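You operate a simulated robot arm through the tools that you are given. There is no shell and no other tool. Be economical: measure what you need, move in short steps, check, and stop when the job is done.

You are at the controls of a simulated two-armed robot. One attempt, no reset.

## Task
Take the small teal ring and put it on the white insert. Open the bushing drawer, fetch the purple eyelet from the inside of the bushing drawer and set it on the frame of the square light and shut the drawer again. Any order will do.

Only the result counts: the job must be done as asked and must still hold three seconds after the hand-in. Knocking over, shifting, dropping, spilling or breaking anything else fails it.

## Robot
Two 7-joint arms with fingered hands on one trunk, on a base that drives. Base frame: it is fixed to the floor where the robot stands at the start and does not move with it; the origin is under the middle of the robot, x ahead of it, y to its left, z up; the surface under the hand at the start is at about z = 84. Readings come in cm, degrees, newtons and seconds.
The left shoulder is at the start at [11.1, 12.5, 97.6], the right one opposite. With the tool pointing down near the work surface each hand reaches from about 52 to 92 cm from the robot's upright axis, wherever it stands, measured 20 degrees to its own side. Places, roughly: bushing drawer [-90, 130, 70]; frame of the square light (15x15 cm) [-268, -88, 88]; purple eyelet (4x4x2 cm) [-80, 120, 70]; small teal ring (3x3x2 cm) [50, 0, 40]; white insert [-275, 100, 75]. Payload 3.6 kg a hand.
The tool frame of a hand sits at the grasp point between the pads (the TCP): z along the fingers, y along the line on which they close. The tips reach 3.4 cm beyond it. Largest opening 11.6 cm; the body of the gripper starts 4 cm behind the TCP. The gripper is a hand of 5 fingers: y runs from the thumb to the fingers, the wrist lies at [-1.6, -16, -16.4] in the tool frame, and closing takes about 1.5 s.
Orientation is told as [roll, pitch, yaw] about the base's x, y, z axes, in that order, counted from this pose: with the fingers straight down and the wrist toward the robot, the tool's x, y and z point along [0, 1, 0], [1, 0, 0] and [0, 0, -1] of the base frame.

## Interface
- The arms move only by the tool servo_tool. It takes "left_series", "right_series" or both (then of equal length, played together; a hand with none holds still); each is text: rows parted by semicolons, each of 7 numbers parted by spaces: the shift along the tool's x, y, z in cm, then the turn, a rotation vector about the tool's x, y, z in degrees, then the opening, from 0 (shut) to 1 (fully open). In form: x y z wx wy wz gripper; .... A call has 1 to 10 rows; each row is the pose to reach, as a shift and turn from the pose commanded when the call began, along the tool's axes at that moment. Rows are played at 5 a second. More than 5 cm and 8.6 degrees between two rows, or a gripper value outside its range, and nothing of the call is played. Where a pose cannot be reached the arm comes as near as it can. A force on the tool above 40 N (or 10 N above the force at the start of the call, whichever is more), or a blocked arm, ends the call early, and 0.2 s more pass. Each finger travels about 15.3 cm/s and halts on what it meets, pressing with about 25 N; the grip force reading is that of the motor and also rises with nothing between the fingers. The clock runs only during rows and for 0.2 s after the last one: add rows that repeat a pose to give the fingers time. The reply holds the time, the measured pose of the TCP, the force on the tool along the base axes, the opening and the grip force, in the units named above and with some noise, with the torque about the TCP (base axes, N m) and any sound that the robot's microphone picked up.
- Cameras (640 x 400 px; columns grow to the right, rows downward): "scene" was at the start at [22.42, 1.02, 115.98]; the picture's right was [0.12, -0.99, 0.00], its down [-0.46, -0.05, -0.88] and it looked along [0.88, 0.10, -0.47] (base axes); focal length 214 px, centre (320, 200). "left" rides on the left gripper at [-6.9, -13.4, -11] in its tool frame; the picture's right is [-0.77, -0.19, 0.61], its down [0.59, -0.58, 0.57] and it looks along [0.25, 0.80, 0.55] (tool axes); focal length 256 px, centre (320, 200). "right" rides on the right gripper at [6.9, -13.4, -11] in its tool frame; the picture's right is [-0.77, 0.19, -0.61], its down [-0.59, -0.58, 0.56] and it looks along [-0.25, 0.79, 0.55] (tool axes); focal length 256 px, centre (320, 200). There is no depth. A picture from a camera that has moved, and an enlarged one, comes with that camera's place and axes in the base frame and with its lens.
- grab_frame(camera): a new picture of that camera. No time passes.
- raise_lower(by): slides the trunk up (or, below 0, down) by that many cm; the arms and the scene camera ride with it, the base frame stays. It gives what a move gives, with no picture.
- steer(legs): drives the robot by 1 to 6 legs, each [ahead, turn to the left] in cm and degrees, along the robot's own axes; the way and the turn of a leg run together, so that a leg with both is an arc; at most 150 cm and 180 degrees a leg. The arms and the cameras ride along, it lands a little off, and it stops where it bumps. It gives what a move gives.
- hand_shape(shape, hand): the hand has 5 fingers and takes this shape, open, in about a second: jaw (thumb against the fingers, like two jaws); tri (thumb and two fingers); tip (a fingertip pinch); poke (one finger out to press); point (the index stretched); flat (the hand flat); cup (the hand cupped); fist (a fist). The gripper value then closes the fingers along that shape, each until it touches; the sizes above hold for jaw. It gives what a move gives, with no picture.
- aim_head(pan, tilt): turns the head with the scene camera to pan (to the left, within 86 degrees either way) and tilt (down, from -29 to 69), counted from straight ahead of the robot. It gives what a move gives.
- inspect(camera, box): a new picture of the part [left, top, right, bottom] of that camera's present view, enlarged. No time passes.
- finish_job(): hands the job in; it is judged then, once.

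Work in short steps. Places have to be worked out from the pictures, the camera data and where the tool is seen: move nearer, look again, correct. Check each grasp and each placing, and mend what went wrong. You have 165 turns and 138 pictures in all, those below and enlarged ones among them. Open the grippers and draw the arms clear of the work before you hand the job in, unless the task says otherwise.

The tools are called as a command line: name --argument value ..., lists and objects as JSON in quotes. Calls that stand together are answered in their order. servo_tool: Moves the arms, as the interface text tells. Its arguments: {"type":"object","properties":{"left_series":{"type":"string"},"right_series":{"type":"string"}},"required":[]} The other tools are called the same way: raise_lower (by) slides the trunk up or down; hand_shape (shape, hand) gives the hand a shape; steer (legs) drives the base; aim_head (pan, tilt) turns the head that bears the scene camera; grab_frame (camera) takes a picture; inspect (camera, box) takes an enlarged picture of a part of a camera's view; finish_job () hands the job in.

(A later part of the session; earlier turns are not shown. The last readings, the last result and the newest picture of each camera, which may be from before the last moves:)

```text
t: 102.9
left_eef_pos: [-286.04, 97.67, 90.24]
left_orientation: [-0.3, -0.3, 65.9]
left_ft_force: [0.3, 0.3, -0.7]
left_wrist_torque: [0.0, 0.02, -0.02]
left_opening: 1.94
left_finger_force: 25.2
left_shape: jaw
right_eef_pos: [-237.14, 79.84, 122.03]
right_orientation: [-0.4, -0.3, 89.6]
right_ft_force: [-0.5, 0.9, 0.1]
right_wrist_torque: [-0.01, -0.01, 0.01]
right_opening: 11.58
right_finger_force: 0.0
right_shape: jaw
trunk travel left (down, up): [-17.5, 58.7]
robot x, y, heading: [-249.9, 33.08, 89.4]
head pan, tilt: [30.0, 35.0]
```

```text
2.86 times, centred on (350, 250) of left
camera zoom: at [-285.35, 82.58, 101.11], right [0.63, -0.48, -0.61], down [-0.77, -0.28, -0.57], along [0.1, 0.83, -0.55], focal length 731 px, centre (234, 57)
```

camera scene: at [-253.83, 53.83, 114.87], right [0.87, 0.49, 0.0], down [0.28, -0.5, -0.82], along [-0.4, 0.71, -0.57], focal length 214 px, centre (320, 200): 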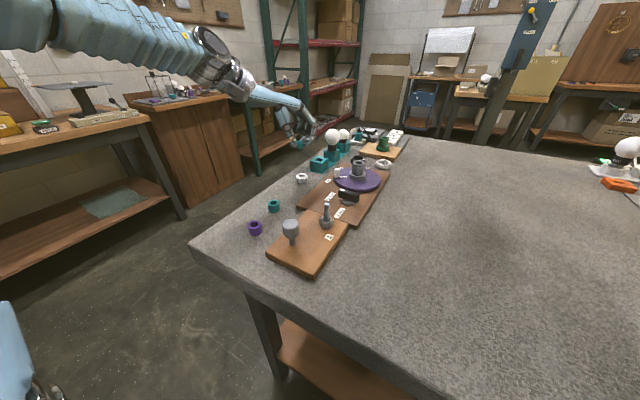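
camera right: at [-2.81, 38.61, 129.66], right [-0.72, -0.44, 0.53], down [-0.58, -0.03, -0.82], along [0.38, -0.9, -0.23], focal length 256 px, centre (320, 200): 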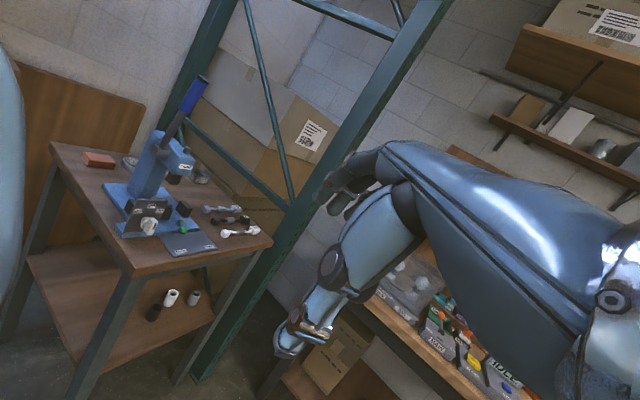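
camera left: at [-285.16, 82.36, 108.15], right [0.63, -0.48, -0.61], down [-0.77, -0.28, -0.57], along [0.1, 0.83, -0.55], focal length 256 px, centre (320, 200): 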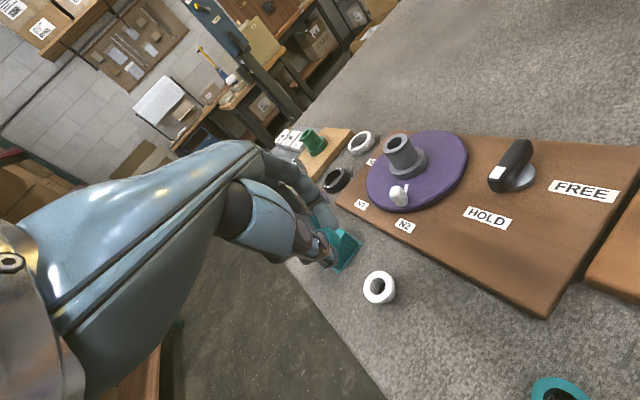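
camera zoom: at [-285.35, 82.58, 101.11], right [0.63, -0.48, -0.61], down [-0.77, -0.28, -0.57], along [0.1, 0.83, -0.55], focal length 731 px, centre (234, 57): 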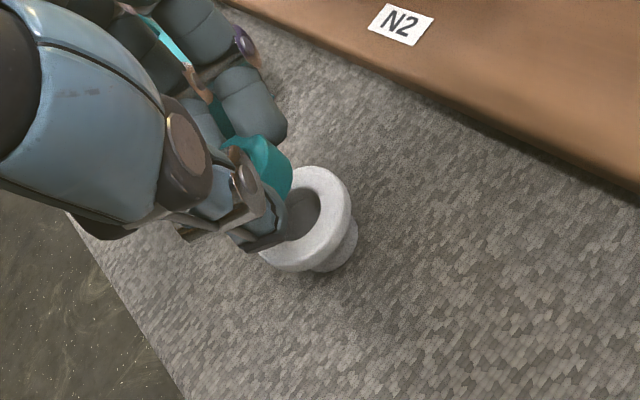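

The ring (about 2 cm wide) is centred over the insert within about 0.3 cm. I lower in small steps and watch the force.

servo_tool --left_series "0 0.1 0.6 0 0 0 0; 0 0.1 1.2 0 0 0 0; 0 0.1 1.2 0 0 0 0"

inspect --camera "scene" --box '[270, 130, 350, 200]'

```text
t: 103.7
left_eef_pos: [-285.87, 97.78, 89.05]
left_orientation: [-0.3, -0.3, 65.9]
left_ft_force: [-0.4, 0.3, -0.2]
left_wrist_torque: [-0.02, 0.0, -0.01]
left_opening: 1.96
left_finger_force: 25.1
left_shape: jaw
right_eef_pos: [-237.08, 79.9, 122.15]
right_orientation: [-0.3, -0.3, 89.6]
right_ft_force: [-0.3, 0.4, 0.1]
right_wrist_torque: [0.01, 0.01, 0.02]
right_opening: 11.6
right_finger_force: 0.1
right_shape: jaw
trunk travel left (down, up): [-17.5, 58.7]
robot x, y, heading: [-249.63, 32.81, 89.4]
head pan, tilt: [30.0, 35.0]
```

```text
5.71 times, centred on (310, 165) of scene
camera zoom: at [-253.85, 53.87, 114.86], right [0.87, 0.49, 0.0], down [0.28, -0.5, -0.82], along [-0.4, 0.71, -0.57], focal length 1226 px, centre (377, 400)
```

zoom: 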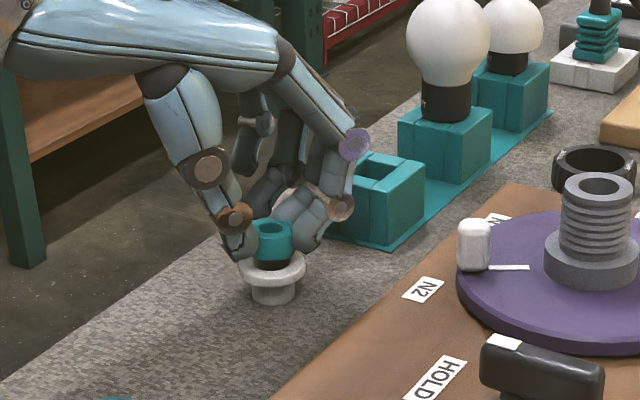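

The ring is almost down. I lower further in 0.25 cm steps until contact shows.

servo_tool --left_series "0 0 0.25 0 0 0 0; 0 0 0.5 0 0 0 0; 0 0 0.5 0 0 0 0"

inspect --camera "scene" --box '[280, 150, 330, 190]'

```text
t: 104.5
left_eef_pos: [-286.08, 97.69, 88.52]
left_orientation: [-0.4, -0.3, 66.0]
left_ft_force: [0.1, -0.1, 0.4]
left_wrist_torque: [0.01, 0.04, 0.01]
left_opening: 1.95
left_finger_force: 24.7
left_shape: jaw
right_eef_pos: [-237.03, 79.81, 122.12]
right_orientation: [-0.3, -0.3, 89.7]
right_ft_force: [-0.2, -0.1, -0.2]
right_wrist_torque: [0.0, 0.04, -0.01]
right_opening: 11.6
right_finger_force: 0.0
right_shape: jaw
trunk travel left (down, up): [-17.5, 58.7]
robot x, y, heading: [-249.64, 32.74, 89.6]
head pan, tilt: [30.0, 35.0]
```

```text
10.00 times, centred on (305, 170) of scene
camera zoom: at [-253.85, 53.87, 114.86], right [0.87, 0.49, 0.0], down [0.28, -0.5, -0.82], along [-0.4, 0.71, -0.57], focal length 2145 px, centre (470, 500)
```

zoom: 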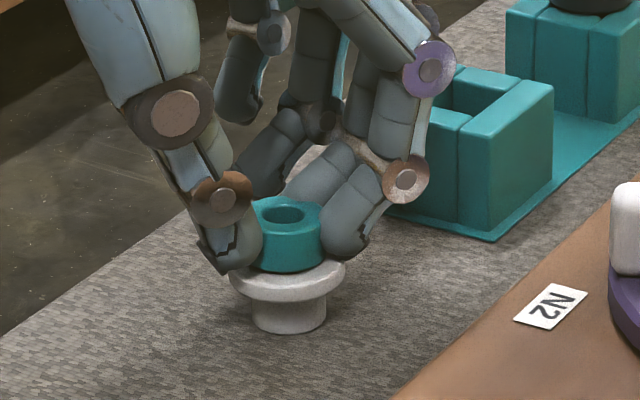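

About 0.3 cm of gap is left. I continue gently.

servo_tool --left_series "0 0 0.15 0 0 0 0; 0 0 0.3 0 0 0 0; 0 0 0.3 0 0 0 0"

```text
t: 105.3
left_eef_pos: [-285.89, 97.64, 88.51]
left_orientation: [-0.1, -0.5, 65.9]
left_ft_force: [-0.1, 2.7, 9.5]
left_wrist_torque: [0.22, -0.1, 0.06]
left_opening: 1.93
left_finger_force: 24.5
left_shape: jaw
right_eef_pos: [-236.93, 79.85, 122.06]
right_orientation: [-0.4, -0.4, 89.6]
right_ft_force: [-0.2, -0.2, -0.5]
right_wrist_torque: [0.01, -0.03, -0.01]
right_opening: 11.59
right_finger_force: 0.1
right_shape: jaw
trunk travel left (down, up): [-17.5, 58.7]
robot x, y, heading: [-249.7, 32.53, 89.5]
head pan, tilt: [30.0, 35.0]
```

Contact shows at 9.5 N. I look closely before releasing.

inspect --camera "scene" --box '[280, 150, 330, 190]'

inspect --camera "left" --box '[300, 190, 400, 290]'

```text
10.00 times, centred on (305, 170) of scene
camera zoom: at [-253.8, 53.78, 114.89], right [0.87, 0.49, 0.0], down [0.28, -0.5, -0.82], along [-0.4, 0.71, -0.57], focal length 2145 px, centre (470, 500)
```

zoom: 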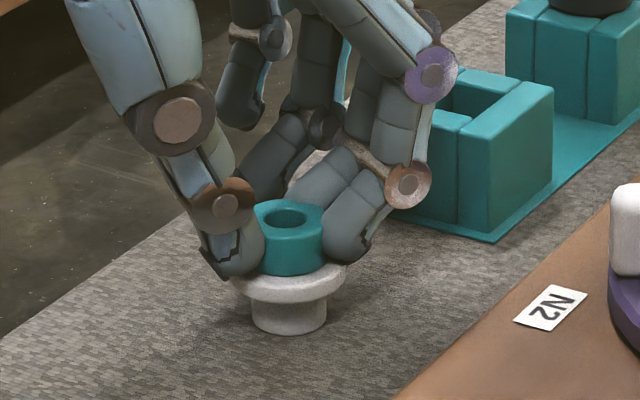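

```text
4.00 times, centred on (350, 240) of left
camera zoom: at [-285.24, 82.62, 99.27], right [0.63, -0.48, -0.61], down [-0.77, -0.28, -0.57], along [0.1, 0.83, -0.55], focal length 1024 px, centre (200, 40)
```

zoom: 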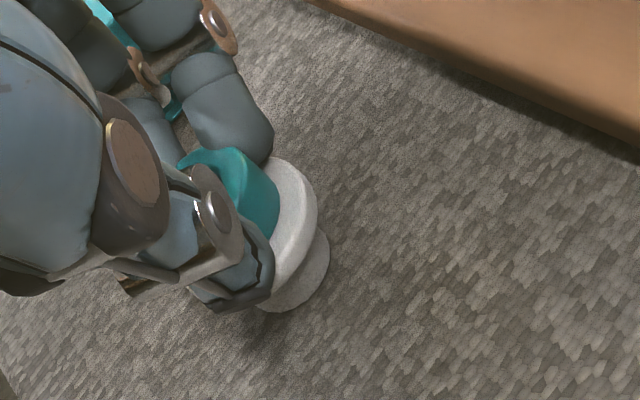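

The ring sits on the flange, well inside its rim. I open slightly and then rise straight up.

servo_tool --left_series "0 0 -0.1 0 0 0 0.2; 0 0 -0.1 0 0 0 0.27; 0 0 -0.1 0 0 0 0.3; 0 0 -0.1 0 0 0 0.3; 0 0 -1 0 0 0 0.3; 0 0 -2 0 0 0 0.3; 0 0 -4 0 0 0 0.3; 0 0 -8 0 0 0 0.3; 0 0 -12 0 0 0 0.3"

inspect --camera "scene" --box '[270, 130, 350, 200]'

inspect --camera "left" --box '[300, 190, 440, 330]'

```text
t: 107.3
left_eef_pos: [-286.02, 97.72, 100.41]
left_orientation: [-0.3, -0.3, 66.0]
left_ft_force: [-0.4, -0.9, -0.3]
left_wrist_torque: [-0.03, -0.02, 0.0]
left_opening: 3.47
left_finger_force: 0.1
left_shape: jaw
right_eef_pos: [-237.08, 79.74, 122.01]
right_orientation: [-0.2, -0.3, 89.6]
right_ft_force: [0.7, 1.2, 0.0]
right_wrist_torque: [-0.01, -0.02, 0.04]
right_opening: 11.59
right_finger_force: 0.0
right_shape: jaw
trunk travel left (down, up): [-17.5, 58.7]
robot x, y, heading: [-249.55, 33.04, 89.3]
head pan, tilt: [30.0, 35.0]
```

```text
5.71 times, centred on (310, 165) of scene
camera zoom: at [-253.83, 53.83, 114.87], right [0.87, 0.49, 0.0], down [0.28, -0.5, -0.82], along [-0.4, 0.71, -0.57], focal length 1226 px, centre (377, 400)
```

zoom: 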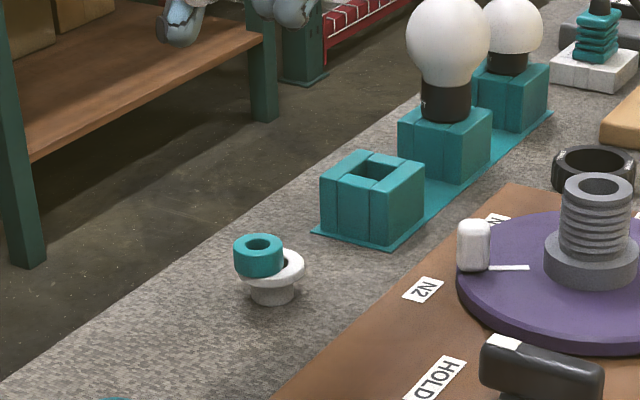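

```text
2.86 times, centred on (370, 260) of left
camera zoom: at [-285.31, 82.56, 111.26], right [0.63, -0.48, -0.61], down [-0.77, -0.29, -0.57], along [0.1, 0.83, -0.55], focal length 731 px, centre (177, 29)
```

zoom: 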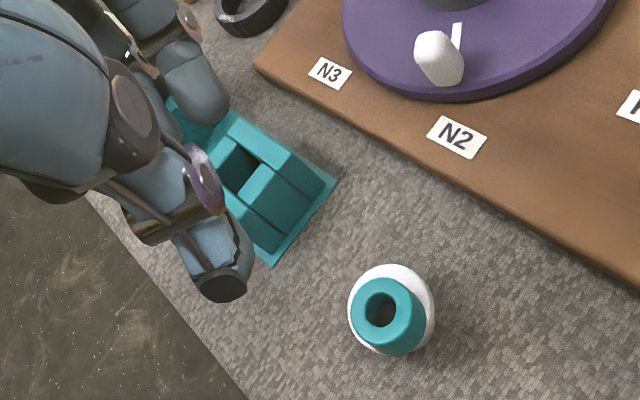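

The ring rests on the flange about 0.8 cm off centre. I zoom to see if it is level and stable.

inspect --camera "scene" --box '[290, 165, 316, 185]'

```text
16.00 times, centred on (303, 175) of scene
camera zoom: at [-253.83, 53.83, 114.87], right [0.87, 0.49, 0.0], down [0.28, -0.5, -0.82], along [-0.4, 0.71, -0.57], focal length 3432 px, centre (592, 600)
```

zoom: 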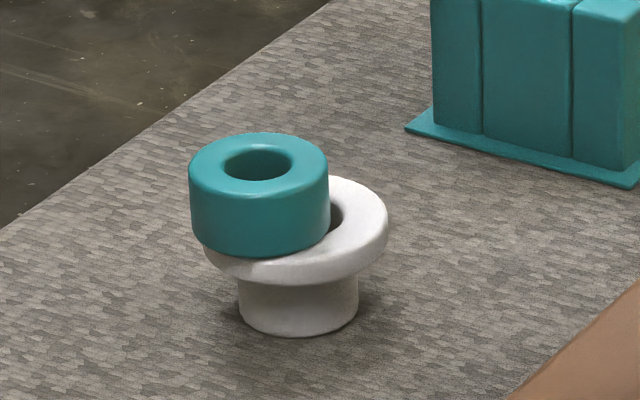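

The ring sits level on the insert with its centre over the stem, which is stable. I bring the left hand back to its carry pose.

servo_tool --left_series "0 0 -4 0 0 0 0.3; 0 0 -8 0 0 0 0.3; -2.5 -2.2 -10 0 0 0 0.3; -5 -4.4 -12 0 0 0 0.3; -8 -7.2 -14 0 0 0 0.3; -11 -9.9 -14 0 0 0 0.3; -14 -12.6 -14 0 0 0 0.3; -17 -15.2 -14 0 0 0 0.3; -18.6 -16.6 -14 0 0 0 0.3; -18.6 -16.6 -14 0 0 0 0.3"

```text
t: 109.5
left_eef_pos: [-275.97, 74.89, 114.32]
left_orientation: [-0.3, -0.3, 66.0]
left_ft_force: [-0.8, -0.5, -0.2]
left_wrist_torque: [-0.01, 0.0, -0.01]
left_opening: 3.44
left_finger_force: 0.1
left_shape: jaw
right_eef_pos: [-237.04, 79.84, 122.01]
right_orientation: [-0.3, -0.3, 89.6]
right_ft_force: [0.2, 0.3, 0.0]
right_wrist_torque: [0.02, 0.0, 0.01]
right_opening: 11.61
right_finger_force: 0.0
right_shape: jaw
trunk travel left (down, up): [-17.5, 58.7]
robot x, y, heading: [-249.55, 33.02, 89.6]
head pan, tilt: [30.0, 35.0]
```

The ring part is done. I drive back along the aisle toward the drawer end of the table.

steer --legs '[[0, -99], [150, 0]]'

```text
t: 121.2
left_eef_pos: [-54.58, 30.63, 114.42]
left_orientation: [-0.4, -0.4, -31.9]
left_ft_force: [0.8, -0.4, 0.5]
left_wrist_torque: [0.01, 0.0, -0.02]
left_opening: 3.43
left_finger_force: 0.0
left_shape: jaw
right_eef_pos: [-55.14, -8.27, 121.94]
right_orientation: [-0.3, -0.3, -8.4]
right_ft_force: [0.7, 0.6, 0.2]
right_wrist_torque: [0.02, 0.01, 0.02]
right_opening: 11.6
right_finger_force: 0.1
right_shape: jaw
trunk travel left (down, up): [-17.5, 58.7]
robot x, y, heading: [-99.82, 10.55, -8.8]
head pan, tilt: [30.0, 35.0]
```

steer --legs '[[0, 9], [42, 0], [0, 52], [70, 0]]'

aim_head --pan 80 --tilt 30

grab_frame --camera "scene"

```text
t: 130.1
left_eef_pos: [-10.67, 115.28, 114.35]
left_orientation: [-0.3, -0.2, 28.8]
left_ft_force: [0.2, -0.9, 0.0]
left_wrist_torque: [-0.02, -0.04, -0.03]
left_opening: 3.45
left_finger_force: 0.0
left_shape: jaw
right_eef_pos: [23.19, 95.85, 121.88]
right_orientation: [-0.2, -0.4, 52.5]
right_ft_force: [0.0, 0.4, -0.6]
right_wrist_torque: [-0.03, -0.01, -0.02]
right_opening: 11.61
right_finger_force: 0.1
right_shape: jaw
trunk travel left (down, up): [-17.5, 58.7]
robot x, y, heading: [-15.17, 66.09, 52.2]
head pan, tilt: [30.0, 35.0]
```

```text
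t: 131.3
left_eef_pos: [-10.61, 115.26, 114.31]
left_orientation: [-0.3, -0.3, 28.8]
left_ft_force: [0.4, -0.3, -0.8]
left_wrist_torque: [0.01, 0.03, 0.02]
left_opening: 3.46
left_finger_force: 0.0
left_shape: jaw
right_eef_pos: [23.16, 95.89, 122.03]
right_orientation: [-0.3, -0.2, 52.5]
right_ft_force: [0.4, 0.4, 0.3]
right_wrist_torque: [0.0, 0.0, 0.02]
right_opening: 11.61
right_finger_force: 0.0
right_shape: jaw
trunk travel left (down, up): [-17.5, 58.7]
robot x, y, heading: [-15.3, 66.08, 52.4]
head pan, tilt: [80.0, 30.0]
```

```text
67 pictures are left
camera scene: at [-13.15, 83.17, 115.64], right [0.74, 0.67, 0.0], down [0.34, -0.37, -0.87], along [-0.58, 0.64, -0.5], focal length 214 px, centre (320, 200)
```

scene: 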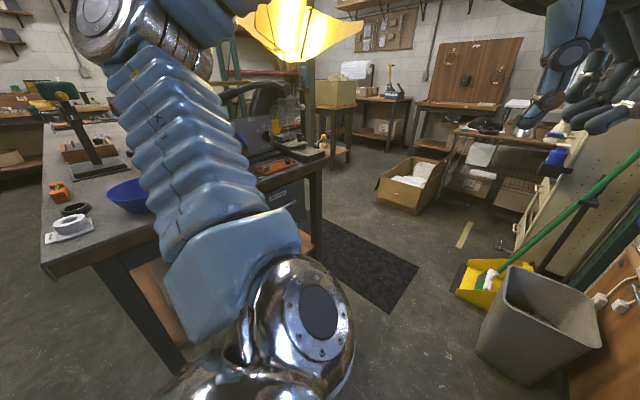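

The way is clear. I turn left to about 154 so that the right hand faces the drawer.

steer --legs '[[0, 102]]'

aim_head --pan -20 --tilt 35

grab_frame --camera "scene"

grab_frame --camera "right"

```text
t: 136.1
left_eef_pos: [-64.29, 59.35, 114.49]
left_orientation: [-0.3, -0.2, 131.6]
left_ft_force: [-0.3, 0.9, -0.1]
left_wrist_torque: [0.01, -0.03, -0.02]
left_opening: 3.46
left_finger_force: 0.1
left_shape: jaw
right_eef_pos: [-52.71, 96.67, 122.05]
right_orientation: [-0.2, -0.3, 155.2]
right_ft_force: [0.6, -0.7, -0.3]
right_wrist_torque: [0.02, -0.01, -0.01]
right_opening: 11.59
right_finger_force: 0.1
right_shape: jaw
trunk travel left (down, up): [-17.5, 58.7]
robot x, y, heading: [-14.96, 65.54, 155.2]
head pan, tilt: [80.0, 30.0]
```

```text
t: 137.8
left_eef_pos: [-64.24, 59.39, 114.37]
left_orientation: [-0.3, -0.3, 131.5]
left_ft_force: [0.5, -0.2, 0.9]
left_wrist_torque: [0.02, -0.01, 0.0]
left_opening: 3.42
left_finger_force: 0.1
left_shape: jaw
right_eef_pos: [-52.77, 96.72, 122.03]
right_orientation: [-0.4, -0.3, 155.2]
right_ft_force: [0.0, 0.2, 0.1]
right_wrist_torque: [0.02, -0.01, 0.02]
right_opening: 11.59
right_finger_force: 0.0
right_shape: jaw
trunk travel left (down, up): [-17.5, 58.7]
robot x, y, heading: [-14.99, 65.84, 155.1]
head pan, tilt: [-20.0, 35.0]
```

```text
66 pictures are left
camera scene: at [-33.59, 77.7, 114.86], right [0.7, 0.71, 0.0], down [0.41, -0.4, -0.82], along [-0.58, 0.58, -0.57], focal length 214 px, centre (320, 200)
```

scene: 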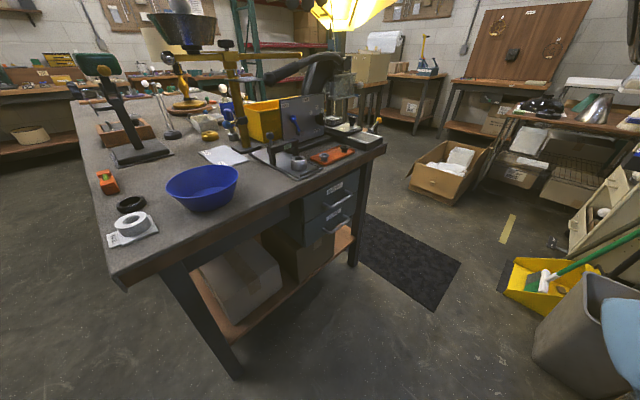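

```text
65 pictures are left
camera right: at [-43.5, 84.7, 133.02], right [0.15, 0.77, 0.62], down [0.77, 0.3, -0.57], along [-0.62, 0.56, -0.55], focal length 256 px, centre (320, 200)
```

right: 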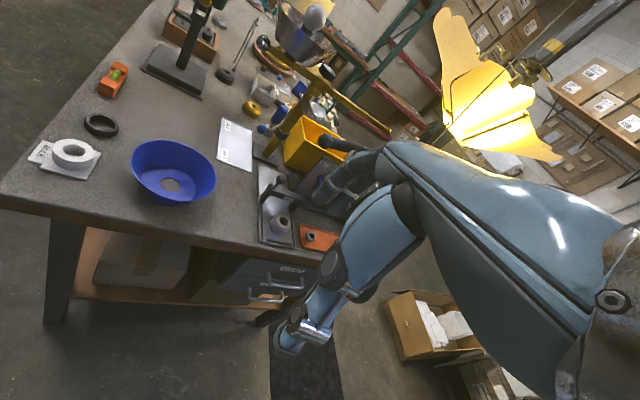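

I zoom on the drawer handle in both views to triangulate it.

inspect --camera "scene" --box '[280, 130, 400, 260]'

inspect --camera "right" --box '[200, 220, 340, 330]'

```text
3.08 times, centred on (340, 195) of scene
camera zoom: at [-33.59, 77.7, 114.86], right [0.7, 0.71, 0.0], down [0.41, -0.4, -0.82], along [-0.58, 0.58, -0.57], focal length 660 px, centre (258, 215)
```

zoom: 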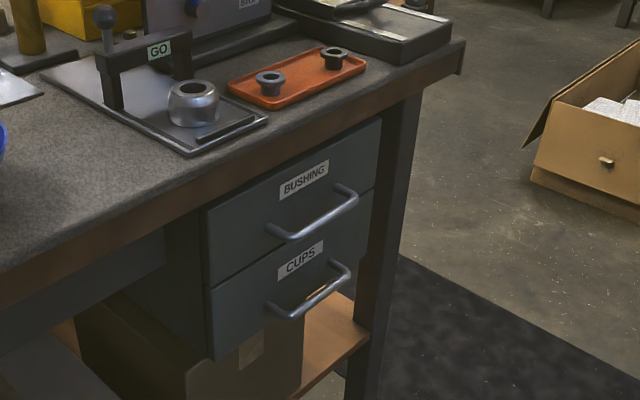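

```text
3.64 times, centred on (270, 275) of right
camera zoom: at [-43.5, 84.7, 133.02], right [0.15, 0.77, 0.62], down [0.77, 0.3, -0.57], along [-0.62, 0.56, -0.55], focal length 931 px, centre (502, -73)
```

zoom: 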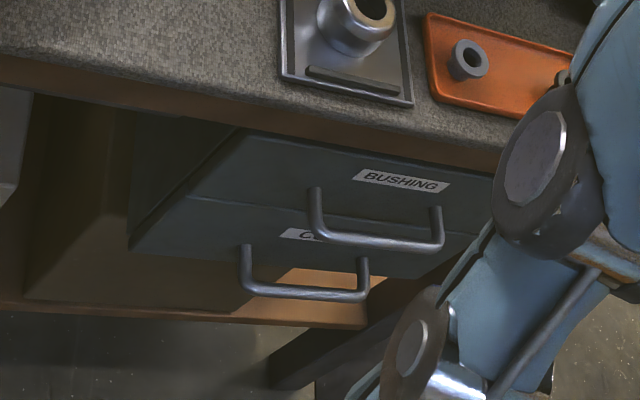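

The BUSHING handle bar runs from about [-71.5, 121, 71.5] to [-72.5, 133, 70.5], standing out about 4 cm from the front. I bring the right hand down toward it with yaw 180, then I will pitch the fingers forward.

servo_tool --right_series "-2.9 0.9 3.1 0 0 -3.5 0.8; -5.8 1.8 6.2 0 0 -7 0.6; -8.7 2.7 9.3 0 0 -10.6 0.45; -11.6 3.6 12.4 0 0 -14.2 0.45; -14.5 4.5 15.5 0 0 -17.7 0.45; -17.5 5.5 18.6 0 0 -21.2 0.45; -20.5 6.5 22 0 0 -24.8 0.45; -20.5 6.5 22 0 0 -24.8 0.45"

servo_tool --right_series "0 0 0 -7.5 0 0 0.45; 0 0 0 -15 0 0 0.45; 0 0 0 -22.5 0 0 0.45; 0 0 0 -30 0 0 0.45; 0 0 0 -37.5 0 0 0.45; 0 0 0 -45 0 0 0.45; 0 0 0 -45 0 0 0.45"

grab_frame --camera "scene"

grab_frame --camera "right"

```text
t: 139.6
left_eef_pos: [-64.32, 59.35, 114.36]
left_orientation: [-0.3, -0.3, 131.7]
left_ft_force: [0.1, -0.2, -0.6]
left_wrist_torque: [-0.02, 0.0, -0.02]
left_opening: 3.44
left_finger_force: 0.1
left_shape: jaw
right_eef_pos: [-50.08, 118.13, 100.09]
right_orientation: [-0.4, -0.2, -180.0]
right_ft_force: [-0.3, -0.4, 0.3]
right_wrist_torque: [-0.02, -0.02, 0.0]
right_opening: 5.27
right_finger_force: 0.2
right_shape: jaw
trunk travel left (down, up): [-17.5, 58.7]
robot x, y, heading: [-15.26, 66.06, 155.2]
head pan, tilt: [-20.0, 35.0]
```

```text
t: 141.2
left_eef_pos: [-64.28, 59.31, 114.39]
left_orientation: [-0.3, -0.3, 131.6]
left_ft_force: [0.3, -0.2, -0.3]
left_wrist_torque: [0.01, 0.02, 0.03]
left_opening: 3.46
left_finger_force: 0.1
left_shape: jaw
right_eef_pos: [-50.28, 118.19, 100.29]
right_orientation: [-0.6, -45.1, -179.6]
right_ft_force: [-0.6, 1.1, -0.3]
right_wrist_torque: [-0.01, -0.01, -0.04]
right_opening: 5.24
right_finger_force: 0.2
right_shape: jaw
trunk travel left (down, up): [-17.5, 58.7]
robot x, y, heading: [-15.12, 66.08, 155.1]
head pan, tilt: [-20.0, 35.0]
```

```text
62 pictures are left
camera scene: at [-33.57, 77.71, 114.87], right [0.7, 0.71, 0.0], down [0.41, -0.4, -0.82], along [-0.58, 0.58, -0.57], focal length 214 px, centre (320, 200)
```

scene: 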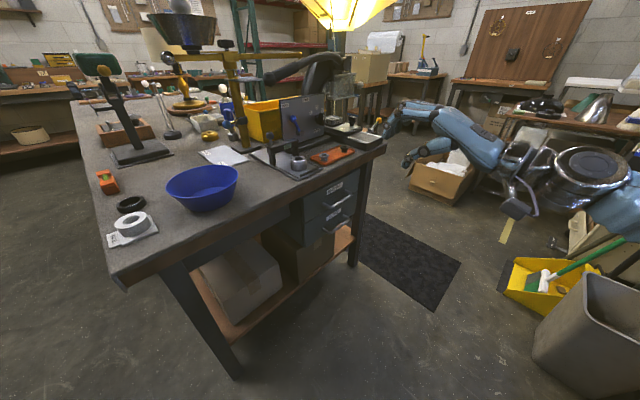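

```text
61 pictures are left
camera right: at [-32.95, 111.21, 98.45], right [0.3, 0.77, 0.57], down [0.0, 0.6, -0.8], along [-0.95, 0.25, 0.18], focal length 256 px, centre (320, 200)
```

right: 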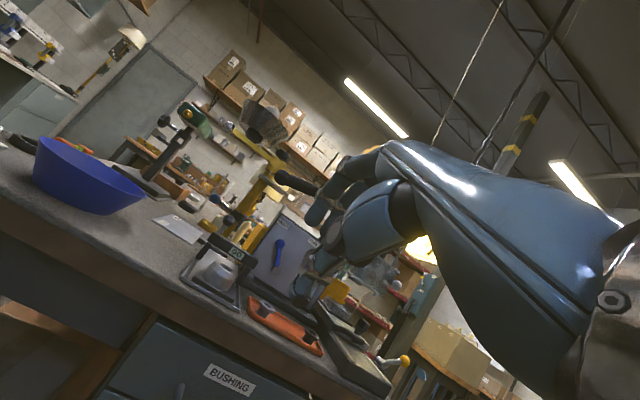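

The pose works. I move to the pre-grasp point about 12 cm back from the bar along the finger direction.

servo_tool --right_series "-1.5 -0.9 4 0 0 0 0.45; -3 -1.8 8 0 0 0 0.45; -4.5 -2.8 12 0 0 0 0.45; -6 -3.7 16 0 0 0 0.45; -7.4 -4.7 20 0 0 0 0.45; -8.8 -5.6 23.8 0 0 0 0.45; -8.8 -5.6 23.8 0 0 0 0.45"

inspect --camera "scene" --box '[280, 130, 440, 260]'

grab_frame --camera "right"

```text
t: 142.8
left_eef_pos: [-64.31, 59.45, 114.29]
left_orientation: [-0.3, -0.3, 131.5]
left_ft_force: [-0.4, 0.8, 0.1]
left_wrist_torque: [-0.04, -0.01, 0.0]
left_opening: 3.45
left_finger_force: 0.0
left_shape: jaw
right_eef_pos: [-49.96, 123.37, 92.96]
right_orientation: [-0.5, -45.1, -179.6]
right_ft_force: [0.7, -0.1, -0.2]
right_wrist_torque: [0.01, -0.01, 0.01]
right_opening: 5.23
right_finger_force: 0.1
right_shape: jaw
right hand out of reach, approached as far as the arm can: row 2, 3, 4, 5, 6, 7
trunk travel left (down, up): [-17.5, 58.7]
robot x, y, heading: [-15.38, 65.93, 155.2]
head pan, tilt: [-20.0, 35.0]
```

```text
3.08 times, centred on (360, 195) of scene
camera zoom: at [-33.57, 77.72, 114.87], right [0.7, 0.71, 0.0], down [0.41, -0.4, -0.82], along [-0.58, 0.58, -0.57], focal length 660 px, centre (197, 215)
```

zoom: 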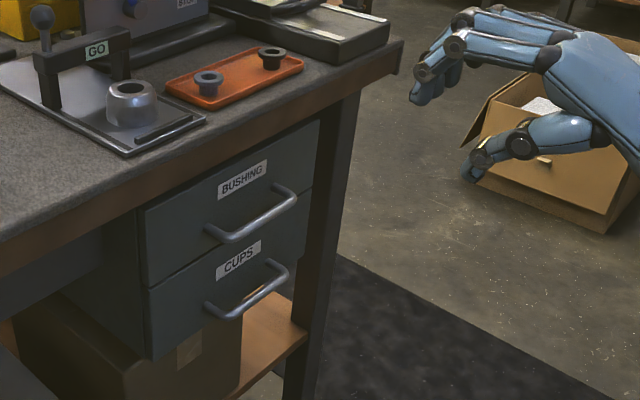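

```text
59 pictures are left
camera right: at [-32.77, 116.33, 91.31], right [0.3, 0.77, 0.57], down [0.01, 0.59, -0.8], along [-0.95, 0.25, 0.17], focal length 256 px, centre (320, 200)
```

right: 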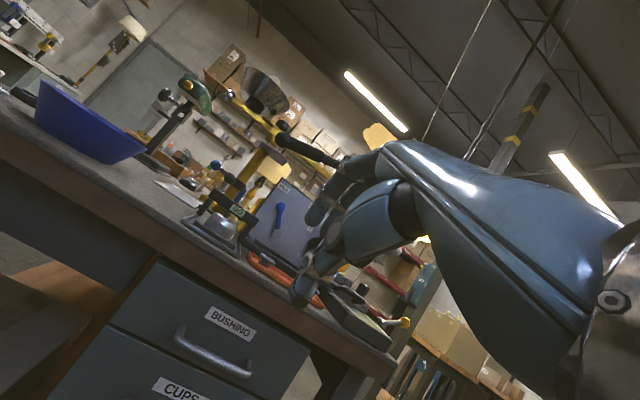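

The arm is at a limit there. I lower the trunk instead, then drive forward to bring the hand to the handle.

raise_lower --by -16

grab_frame --camera "right"

```text
t: 144.6
left_eef_pos: [-72.28, 63.05, 91.09]
left_orientation: [-5.5, 11.3, 130.9]
left_ft_force: [-0.5, -0.5, -0.1]
left_wrist_torque: [0.03, 0.03, -0.01]
left_opening: 3.45
left_finger_force: 0.0
left_shape: jaw
right_eef_pos: [-53.97, 125.11, 66.89]
right_orientation: [6.2, -32.9, 176.1]
right_ft_force: [-0.7, -0.5, 1.0]
right_wrist_torque: [0.04, 0.0, 0.02]
right_opening: 5.23
right_finger_force: 0.0
right_shape: jaw
trunk travel left (down, up): [-1.5, 74.7]
robot x, y, heading: [-15.1, 66.21, 155.1]
head pan, tilt: [-20.0, 35.0]
```

```text
58 pictures are left
camera right: at [-36.79, 118.16, 69.54], right [0.18, 0.82, 0.54], down [0.18, 0.51, -0.84], along [-0.97, 0.25, -0.05], focal length 256 px, centre (320, 200)
```

right: 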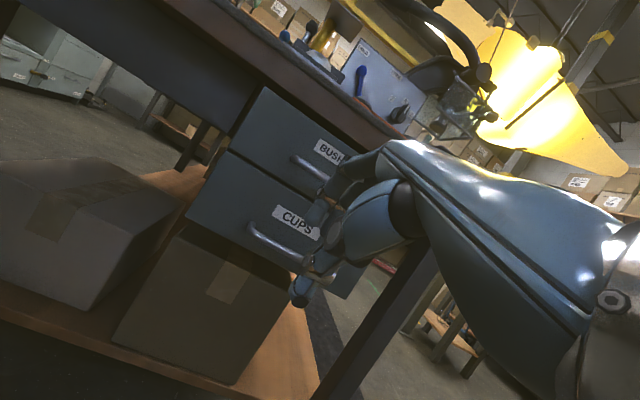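

The trunk also leaned forward; the right hand is now at [-54, 125, 67]. I restore the 45 degree pitch and move it up to the pre-grasp point.

servo_tool --right_series "-0.3 3.3 -1.4 -3 -1.5 -1 0.45; -0.6 6.6 -2.8 -6 -3 -2 0.45; -0.9 10 -4.2 -9 -4.6 -3 0.45; -1.3 13.3 -5.6 -12 -6.2 -3.9 0.45; -1.3 13.3 -5.6 -12 -6.2 -3.9 0.45; -1.3 13.3 -5.6 -12 -6.2 -3.9 0.45"

grab_frame --camera "scene"

```text
t: 146.0
left_eef_pos: [-72.23, 63.13, 91.03]
left_orientation: [-5.5, 11.2, 130.9]
left_ft_force: [-0.5, -0.7, -0.3]
left_wrist_torque: [-0.01, 0.02, -0.01]
left_opening: 3.46
left_finger_force: 0.0
left_shape: jaw
right_eef_pos: [-59.11, 126.15, 80.15]
right_orientation: [-2.9, -44.7, -179.5]
right_ft_force: [-0.2, 0.5, -0.3]
right_wrist_torque: [-0.04, 0.04, -0.03]
right_opening: 5.25
right_finger_force: 0.0
right_shape: jaw
right hand out of reach, approached as far as the arm can: row 3, 4, 5, 6
trunk travel left (down, up): [-1.5, 74.7]
robot x, y, heading: [-15.31, 65.76, 155.4]
head pan, tilt: [-20.0, 35.0]
```

```text
57 pictures are left
camera scene: at [-41.96, 81.6, 97.49], right [0.7, 0.71, 0.0], down [0.41, -0.4, -0.82], along [-0.58, 0.58, -0.57], focal length 214 px, centre (320, 200)
```

scene: 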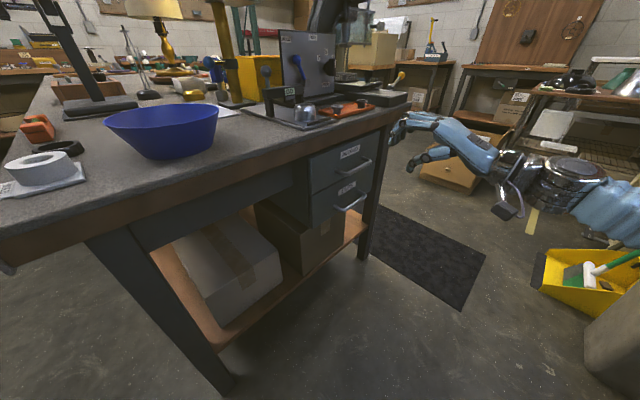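

The wrist is at its limit because the robot stands too far to the side. I will move to about (-8, 88), heading 165; first I raise the trunk so that elbows clear the stool.

raise_lower --by 36

```text
t: 149.5
left_eef_pos: [-72.32, 63.04, 126.83]
left_orientation: [-5.5, 11.4, 130.9]
left_ft_force: [-0.1, -0.6, -1.1]
left_wrist_torque: [0.0, 0.0, -0.02]
left_opening: 3.42
left_finger_force: 0.0
left_shape: jaw
right_eef_pos: [-43.24, 118.94, 138.48]
right_orientation: [-31.6, -66.5, -155.3]
right_ft_force: [0.3, 0.2, 0.6]
right_wrist_torque: [0.01, -0.01, 0.0]
right_opening: 5.24
right_finger_force: 0.0
right_shape: jaw
trunk travel left (down, up): [-37.5, 38.7]
robot x, y, heading: [-15.29, 65.76, 155.2]
head pan, tilt: [-20.0, 35.0]
```

The right arm ended up rolled and pointing forward. I bring it to pitch -45 with a level hand (yaw about 163) before driving.

servo_tool --right_series "0 0 0 6.2 0 4.4 0.45; 0 0 0 12.5 0 8.8 0.45; 0 0 0 18.8 0 13.2 0.45; 0 0 0 25 0 17.7 0.45; 0 0 0 25 0 17.7 0.45; 0 0 0 25 0 17.7 0.45"

grab_frame --camera "scene"

```text
t: 150.9
left_eef_pos: [-72.15, 63.07, 127.06]
left_orientation: [-5.6, 11.3, 130.9]
left_ft_force: [-1.0, 0.6, -0.3]
left_wrist_torque: [0.0, -0.02, 0.02]
left_opening: 3.45
left_finger_force: 0.0
left_shape: jaw
right_eef_pos: [-43.29, 118.83, 138.42]
right_orientation: [3.9, -45.2, 163.2]
right_ft_force: [0.4, 0.1, -0.1]
right_wrist_torque: [0.02, 0.01, 0.03]
right_opening: 5.23
right_finger_force: 0.1
right_shape: jaw
trunk travel left (down, up): [-37.5, 38.7]
robot x, y, heading: [-14.85, 66.43, 155.3]
head pan, tilt: [-20.0, 35.0]
```

```text
56 pictures are left
camera scene: at [-25.93, 74.15, 135.52], right [0.7, 0.71, 0.0], down [0.41, -0.4, -0.82], along [-0.58, 0.58, -0.57], focal length 214 px, centre (320, 200)
```

scene: 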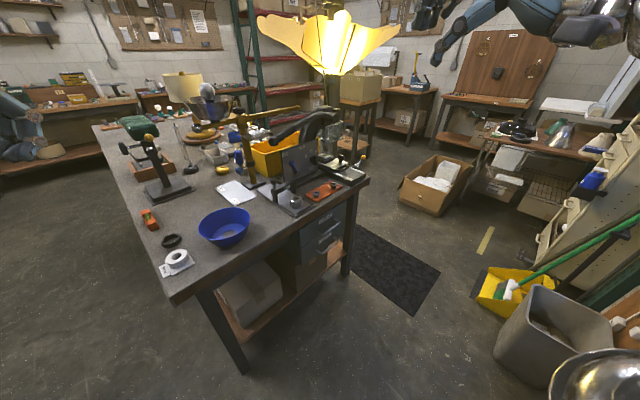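

The arms are high now. I drive to about (-8, 88) and face heading 165.

steer --legs '[[0, -83], [24, 0], [0, 95]]'

grab_frame --camera "scene"

```text
t: 160.3
left_eef_pos: [-63.15, 74.43, 127.03]
left_orientation: [-5.4, 11.3, 142.5]
left_ft_force: [0.5, 0.4, -0.2]
left_wrist_torque: [-0.04, 0.03, 0.04]
left_opening: 3.44
left_finger_force: 0.1
left_shape: jaw
right_eef_pos: [-45.83, 134.69, 138.42]
right_orientation: [3.8, -45.2, 174.8]
right_ft_force: [-0.1, 0.7, 0.0]
right_wrist_torque: [0.02, -0.01, 0.03]
right_opening: 5.21
right_finger_force: 0.1
right_shape: jaw
trunk travel left (down, up): [-37.5, 38.7]
robot x, y, heading: [-8.05, 88.89, 166.9]
head pan, tilt: [-20.0, 35.0]
```

```text
55 pictures are left
camera scene: at [-19.95, 94.51, 135.51], right [0.55, 0.84, 0.0], down [0.48, -0.31, -0.82], along [-0.68, 0.45, -0.57], focal length 214 px, centre (320, 200)
```

scene: 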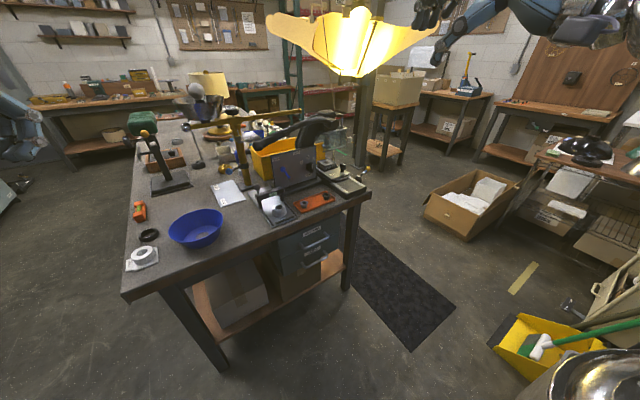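

Now at the new stance. I lower the trunk back by 20 and check the right hand's pose.

raise_lower --by -20

```text
t: 162.5
left_eef_pos: [-63.16, 74.31, 106.9]
left_orientation: [-5.5, 11.3, 142.5]
left_ft_force: [-0.2, -0.2, 0.9]
left_wrist_torque: [-0.01, -0.02, -0.01]
left_opening: 3.47
left_finger_force: 0.0
left_shape: jaw
right_eef_pos: [-45.77, 134.73, 118.66]
right_orientation: [3.9, -45.2, 174.8]
right_ft_force: [0.0, 0.6, -0.7]
right_wrist_torque: [0.03, 0.01, -0.03]
right_opening: 5.2
right_finger_force: 0.0
right_shape: jaw
trunk travel left (down, up): [-17.5, 58.7]
robot x, y, heading: [-7.7, 88.39, 166.9]
head pan, tilt: [-20.0, 35.0]
```

I move the right hand down to the pre-grasp point near [-61, 127, 82], removing the small roll.

servo_tool --right_series "1 -1.8 4 0 -0.4 0 0.45; 2 -3.5 8 0 -0.8 0 0.45; 3 -5.2 12 0 -1.3 0 0.45; 4 -7 16 0 -1.7 0 0.45; 5 -8.7 20 0 -2.2 0 0.45; 6 -10.5 24 0 -2.6 0 0.45; 7 -12.2 28 0 -3 0 0.45; 8 -14 32 0 -3.5 0 0.45; 9 -15.7 36 0 -3.9 0 0.45; 9 -15.7 36 0 -3.9 0 0.45"

grab_frame --camera "scene"

grab_frame --camera "right"

```text
t: 164.7
left_eef_pos: [-63.03, 74.32, 107.05]
left_orientation: [-5.5, 11.3, 142.4]
left_ft_force: [-0.9, 0.9, 0.0]
left_wrist_torque: [0.01, -0.02, -0.01]
left_opening: 3.46
left_finger_force: 0.1
left_shape: jaw
right_eef_pos: [-60.73, 124.52, 82.54]
right_orientation: [-0.1, -45.3, 174.7]
right_ft_force: [0.6, 0.1, -0.2]
right_wrist_torque: [0.0, -0.01, 0.03]
right_opening: 5.22
right_finger_force: 0.1
right_shape: jaw
trunk travel left (down, up): [-17.5, 58.7]
robot x, y, heading: [-8.27, 88.62, 166.7]
head pan, tilt: [-20.0, 35.0]
```

```text
54 pictures are left
camera scene: at [-28.14, 96.46, 114.87], right [0.55, 0.84, 0.0], down [0.48, -0.31, -0.82], along [-0.68, 0.45, -0.57], focal length 214 px, centre (320, 200)
```

scene: 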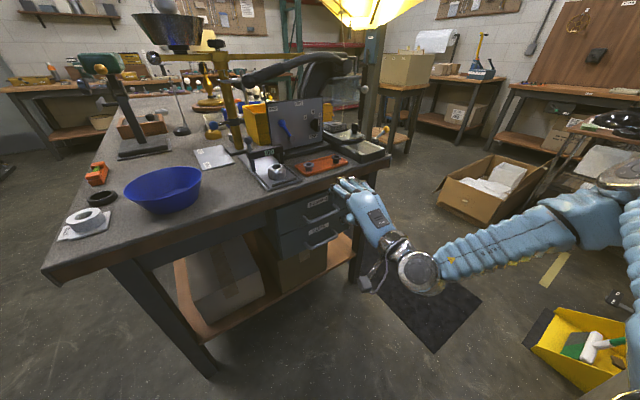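

```text
53 pictures are left
camera right: at [-44.2, 116.07, 80.88], right [0.37, 0.74, 0.56], down [0.06, 0.59, -0.81], along [-0.93, 0.33, 0.18], focal length 256 px, centre (320, 200)
```

right: 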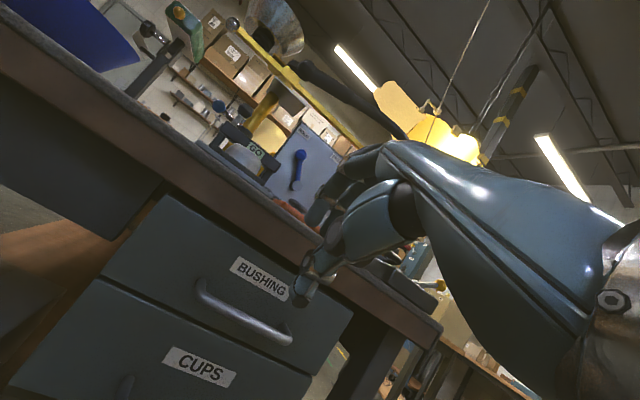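

The hand reached the pre-grasp point. The right view confirms the bar centre near [-72, 126.7, 71]. I zoom in the scene view for the alignment.

inspect --camera "scene" --box '[270, 150, 410, 270]'

```text
3.33 times, centred on (340, 210) of scene
camera zoom: at [-28.14, 96.46, 114.87], right [0.55, 0.84, 0.0], down [0.48, -0.31, -0.82], along [-0.68, 0.45, -0.57], focal length 715 px, centre (253, 167)
```

zoom: 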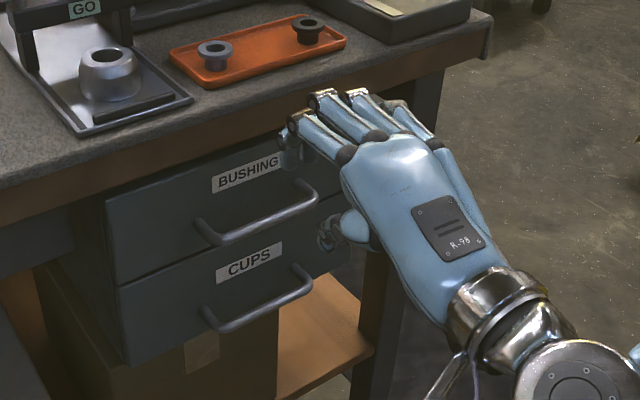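

Aligned well. I advance along the finger direction, stopping about 2 cm short.

servo_tool --right_series "-0.5 0 4 0 0 0 0.45; -1 0 8 0 0 0 0.45; -1.5 0 11 0 0 0 0.45; -1.5 0 12.5 0 0 0 0.45; -1.5 0 12.5 0 0 0 0.45"

inspect --camera "scene" --box '[270, 150, 410, 270]'

grab_frame --camera "right"

```text
t: 165.9
left_eef_pos: [-63.06, 74.27, 106.99]
left_orientation: [-5.5, 11.3, 142.5]
left_ft_force: [-0.5, 0.7, 0.7]
left_wrist_torque: [-0.01, -0.02, -0.01]
left_opening: 3.46
left_finger_force: 0.0
left_shape: jaw
right_eef_pos: [-69.54, 126.87, 73.64]
right_orientation: [0.0, -45.2, 174.6]
right_ft_force: [-0.4, 0.0, 0.5]
right_wrist_torque: [-0.01, 0.02, 0.01]
right_opening: 5.22
right_finger_force: 0.0
right_shape: jaw
trunk travel left (down, up): [-17.5, 58.7]
robot x, y, heading: [-7.53, 88.63, 166.9]
head pan, tilt: [-20.0, 35.0]
```

```text
3.33 times, centred on (340, 210) of scene
camera zoom: at [-28.16, 96.46, 114.87], right [0.55, 0.84, 0.0], down [0.48, -0.31, -0.82], along [-0.68, 0.45, -0.57], focal length 715 px, centre (253, 167)
```

zoom: 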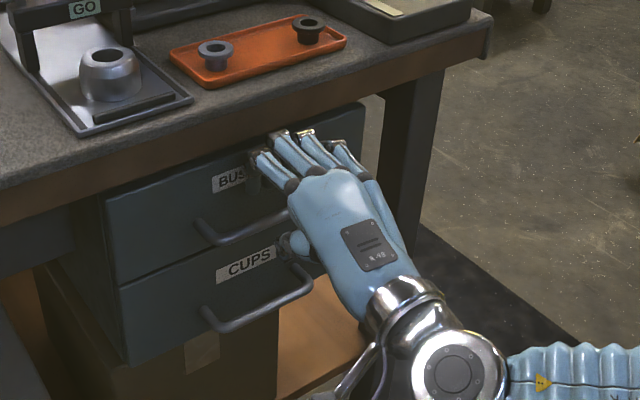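

```text
50 pictures are left
camera right: at [-52.97, 118.37, 71.97], right [0.37, 0.74, 0.56], down [0.06, 0.59, -0.81], along [-0.93, 0.33, 0.17], focal length 256 px, centre (320, 200)
```

right: 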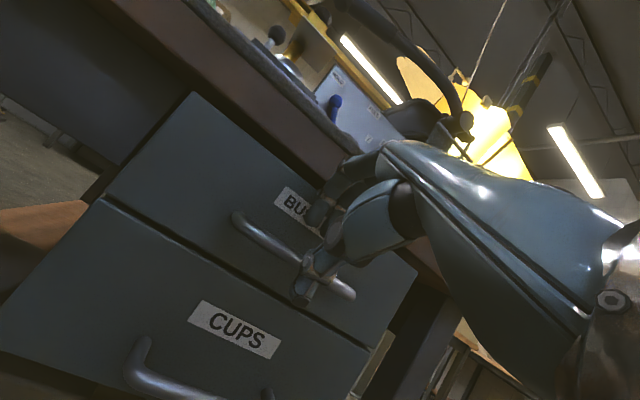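

The bar lies between thumb and fingers. I advance 1 cm more and close.

servo_tool --right_series "0 0 1 0 0 0 0.45; 0 0 1 0 0 0 0.3; 0 0 1 0 0 0 0.1; 0 0 1 0 0 0 0; 0 0 1 0 0 0 0; 0 0 1 0 0 0 0; 0 0 1 0 0 0 0"

inspect --camera "right" --box '[200, 150, 400, 330]'

```text
t: 167.5
left_eef_pos: [-63.15, 74.18, 106.96]
left_orientation: [-5.6, 11.3, 142.5]
left_ft_force: [0.3, 1.5, 1.2]
left_wrist_torque: [0.04, -0.03, -0.06]
left_opening: 3.46
left_finger_force: 0.0
left_shape: jaw
right_eef_pos: [-70.3, 126.99, 72.99]
right_orientation: [0.0, -45.2, 174.8]
right_ft_force: [-1.7, 0.7, 1.5]
right_wrist_torque: [0.03, 0.04, 0.04]
right_opening: 0.8
right_finger_force: 0.1
right_shape: jaw
trunk travel left (down, up): [-17.5, 58.7]
robot x, y, heading: [-7.92, 88.5, 166.6]
head pan, tilt: [-20.0, 35.0]
```

```text
2.22 times, centred on (300, 240) of right
camera zoom: at [-53.68, 118.42, 71.27], right [0.37, 0.74, 0.56], down [0.06, 0.59, -0.81], along [-0.93, 0.33, 0.17], focal length 569 px, centre (364, 111)
```

zoom: 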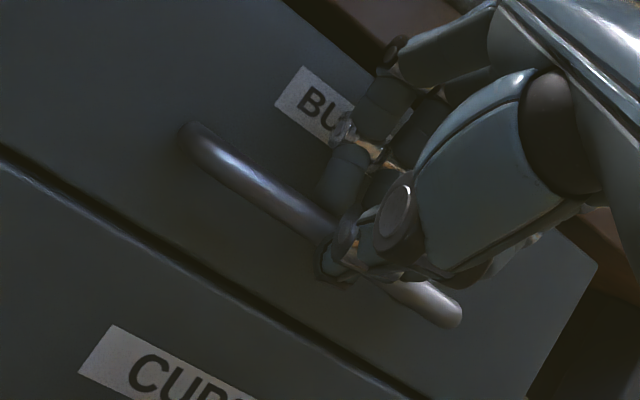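

The fingers closed to 0.8 cm around the bar. I pull along +x gently and watch.

servo_tool --right_series "-0.1 -0.7 -0.7 0 0 0 0; -0.2 -1.4 -1.4 0 0 0 0; -0.3 -2.8 -2.8 0 0 0 0; -0.4 -4.2 -4.2 0 0 0 0; -0.4 -4.2 -4.2 0 0 0 0"

inspect --camera "scene" --box '[270, 150, 410, 270]'

```text
t: 168.7
left_eef_pos: [-63.19, 74.37, 107.04]
left_orientation: [-5.5, 11.3, 142.4]
left_ft_force: [-0.1, -0.2, 0.3]
left_wrist_torque: [0.0, 0.02, 0.0]
left_opening: 3.46
left_finger_force: 0.0
left_shape: jaw
right_eef_pos: [-64.33, 126.89, 72.93]
right_orientation: [-0.1, -45.2, 174.7]
right_ft_force: [0.6, -0.2, 0.6]
right_wrist_torque: [-0.01, 0.0, 0.0]
right_opening: 0.83
right_finger_force: 0.1
right_shape: jaw
trunk travel left (down, up): [-17.5, 58.7]
robot x, y, heading: [-7.8, 88.43, 166.7]
head pan, tilt: [-20.0, 35.0]
```

```text
3.33 times, centred on (340, 210) of scene
camera zoom: at [-28.16, 96.45, 114.86], right [0.55, 0.84, 0.0], down [0.48, -0.31, -0.82], along [-0.68, 0.45, -0.57], focal length 715 px, centre (253, 167)
```

zoom: 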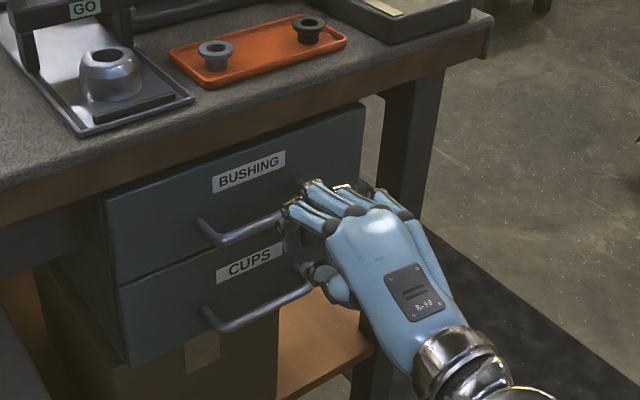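

The tips slipped off since the bar was only at the very tips. I reopen to 0.3, back up along the finger axis, and go about 2 cm deeper.

servo_tool --right_series "0 1 -0.5 0 0 0 0.3; 0 4 -2.05 0 0 0 0.3; 0 4 -2.05 0 0 0 0.3; 0 4 1 0 0 0 0.3; 0 4 4 0 0 0 0.3; 0 4 6 0 0 0 0.3; 0 4 6 0 0 0 0.3"

inspect --camera "right" --box '[200, 150, 400, 330]'

```text
t: 170.3
left_eef_pos: [-62.87, 74.22, 107.1]
left_orientation: [-5.4, 11.2, 142.5]
left_ft_force: [-0.2, -0.3, -0.5]
left_wrist_torque: [0.08, 0.0, 0.03]
left_opening: 3.44
left_finger_force: 0.0
left_shape: jaw
right_eef_pos: [-71.13, 127.57, 71.61]
right_orientation: [-0.1, -45.4, 174.8]
right_ft_force: [17.0, -0.4, 5.4]
right_wrist_torque: [0.11, 0.6, -0.16]
right_opening: 3.42
right_finger_force: 0.0
right_shape: jaw
trunk travel left (down, up): [-17.5, 58.7]
robot x, y, heading: [-7.85, 88.85, 166.9]
head pan, tilt: [-20.0, 35.0]
```

```text
2.22 times, centred on (300, 240) of right
camera zoom: at [-54.62, 118.98, 69.96], right [0.37, 0.74, 0.56], down [0.06, 0.59, -0.81], along [-0.93, 0.33, 0.18], focal length 569 px, centre (364, 111)
```

zoom: 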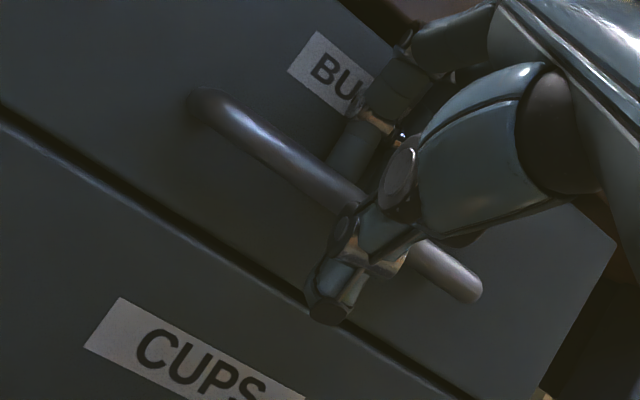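

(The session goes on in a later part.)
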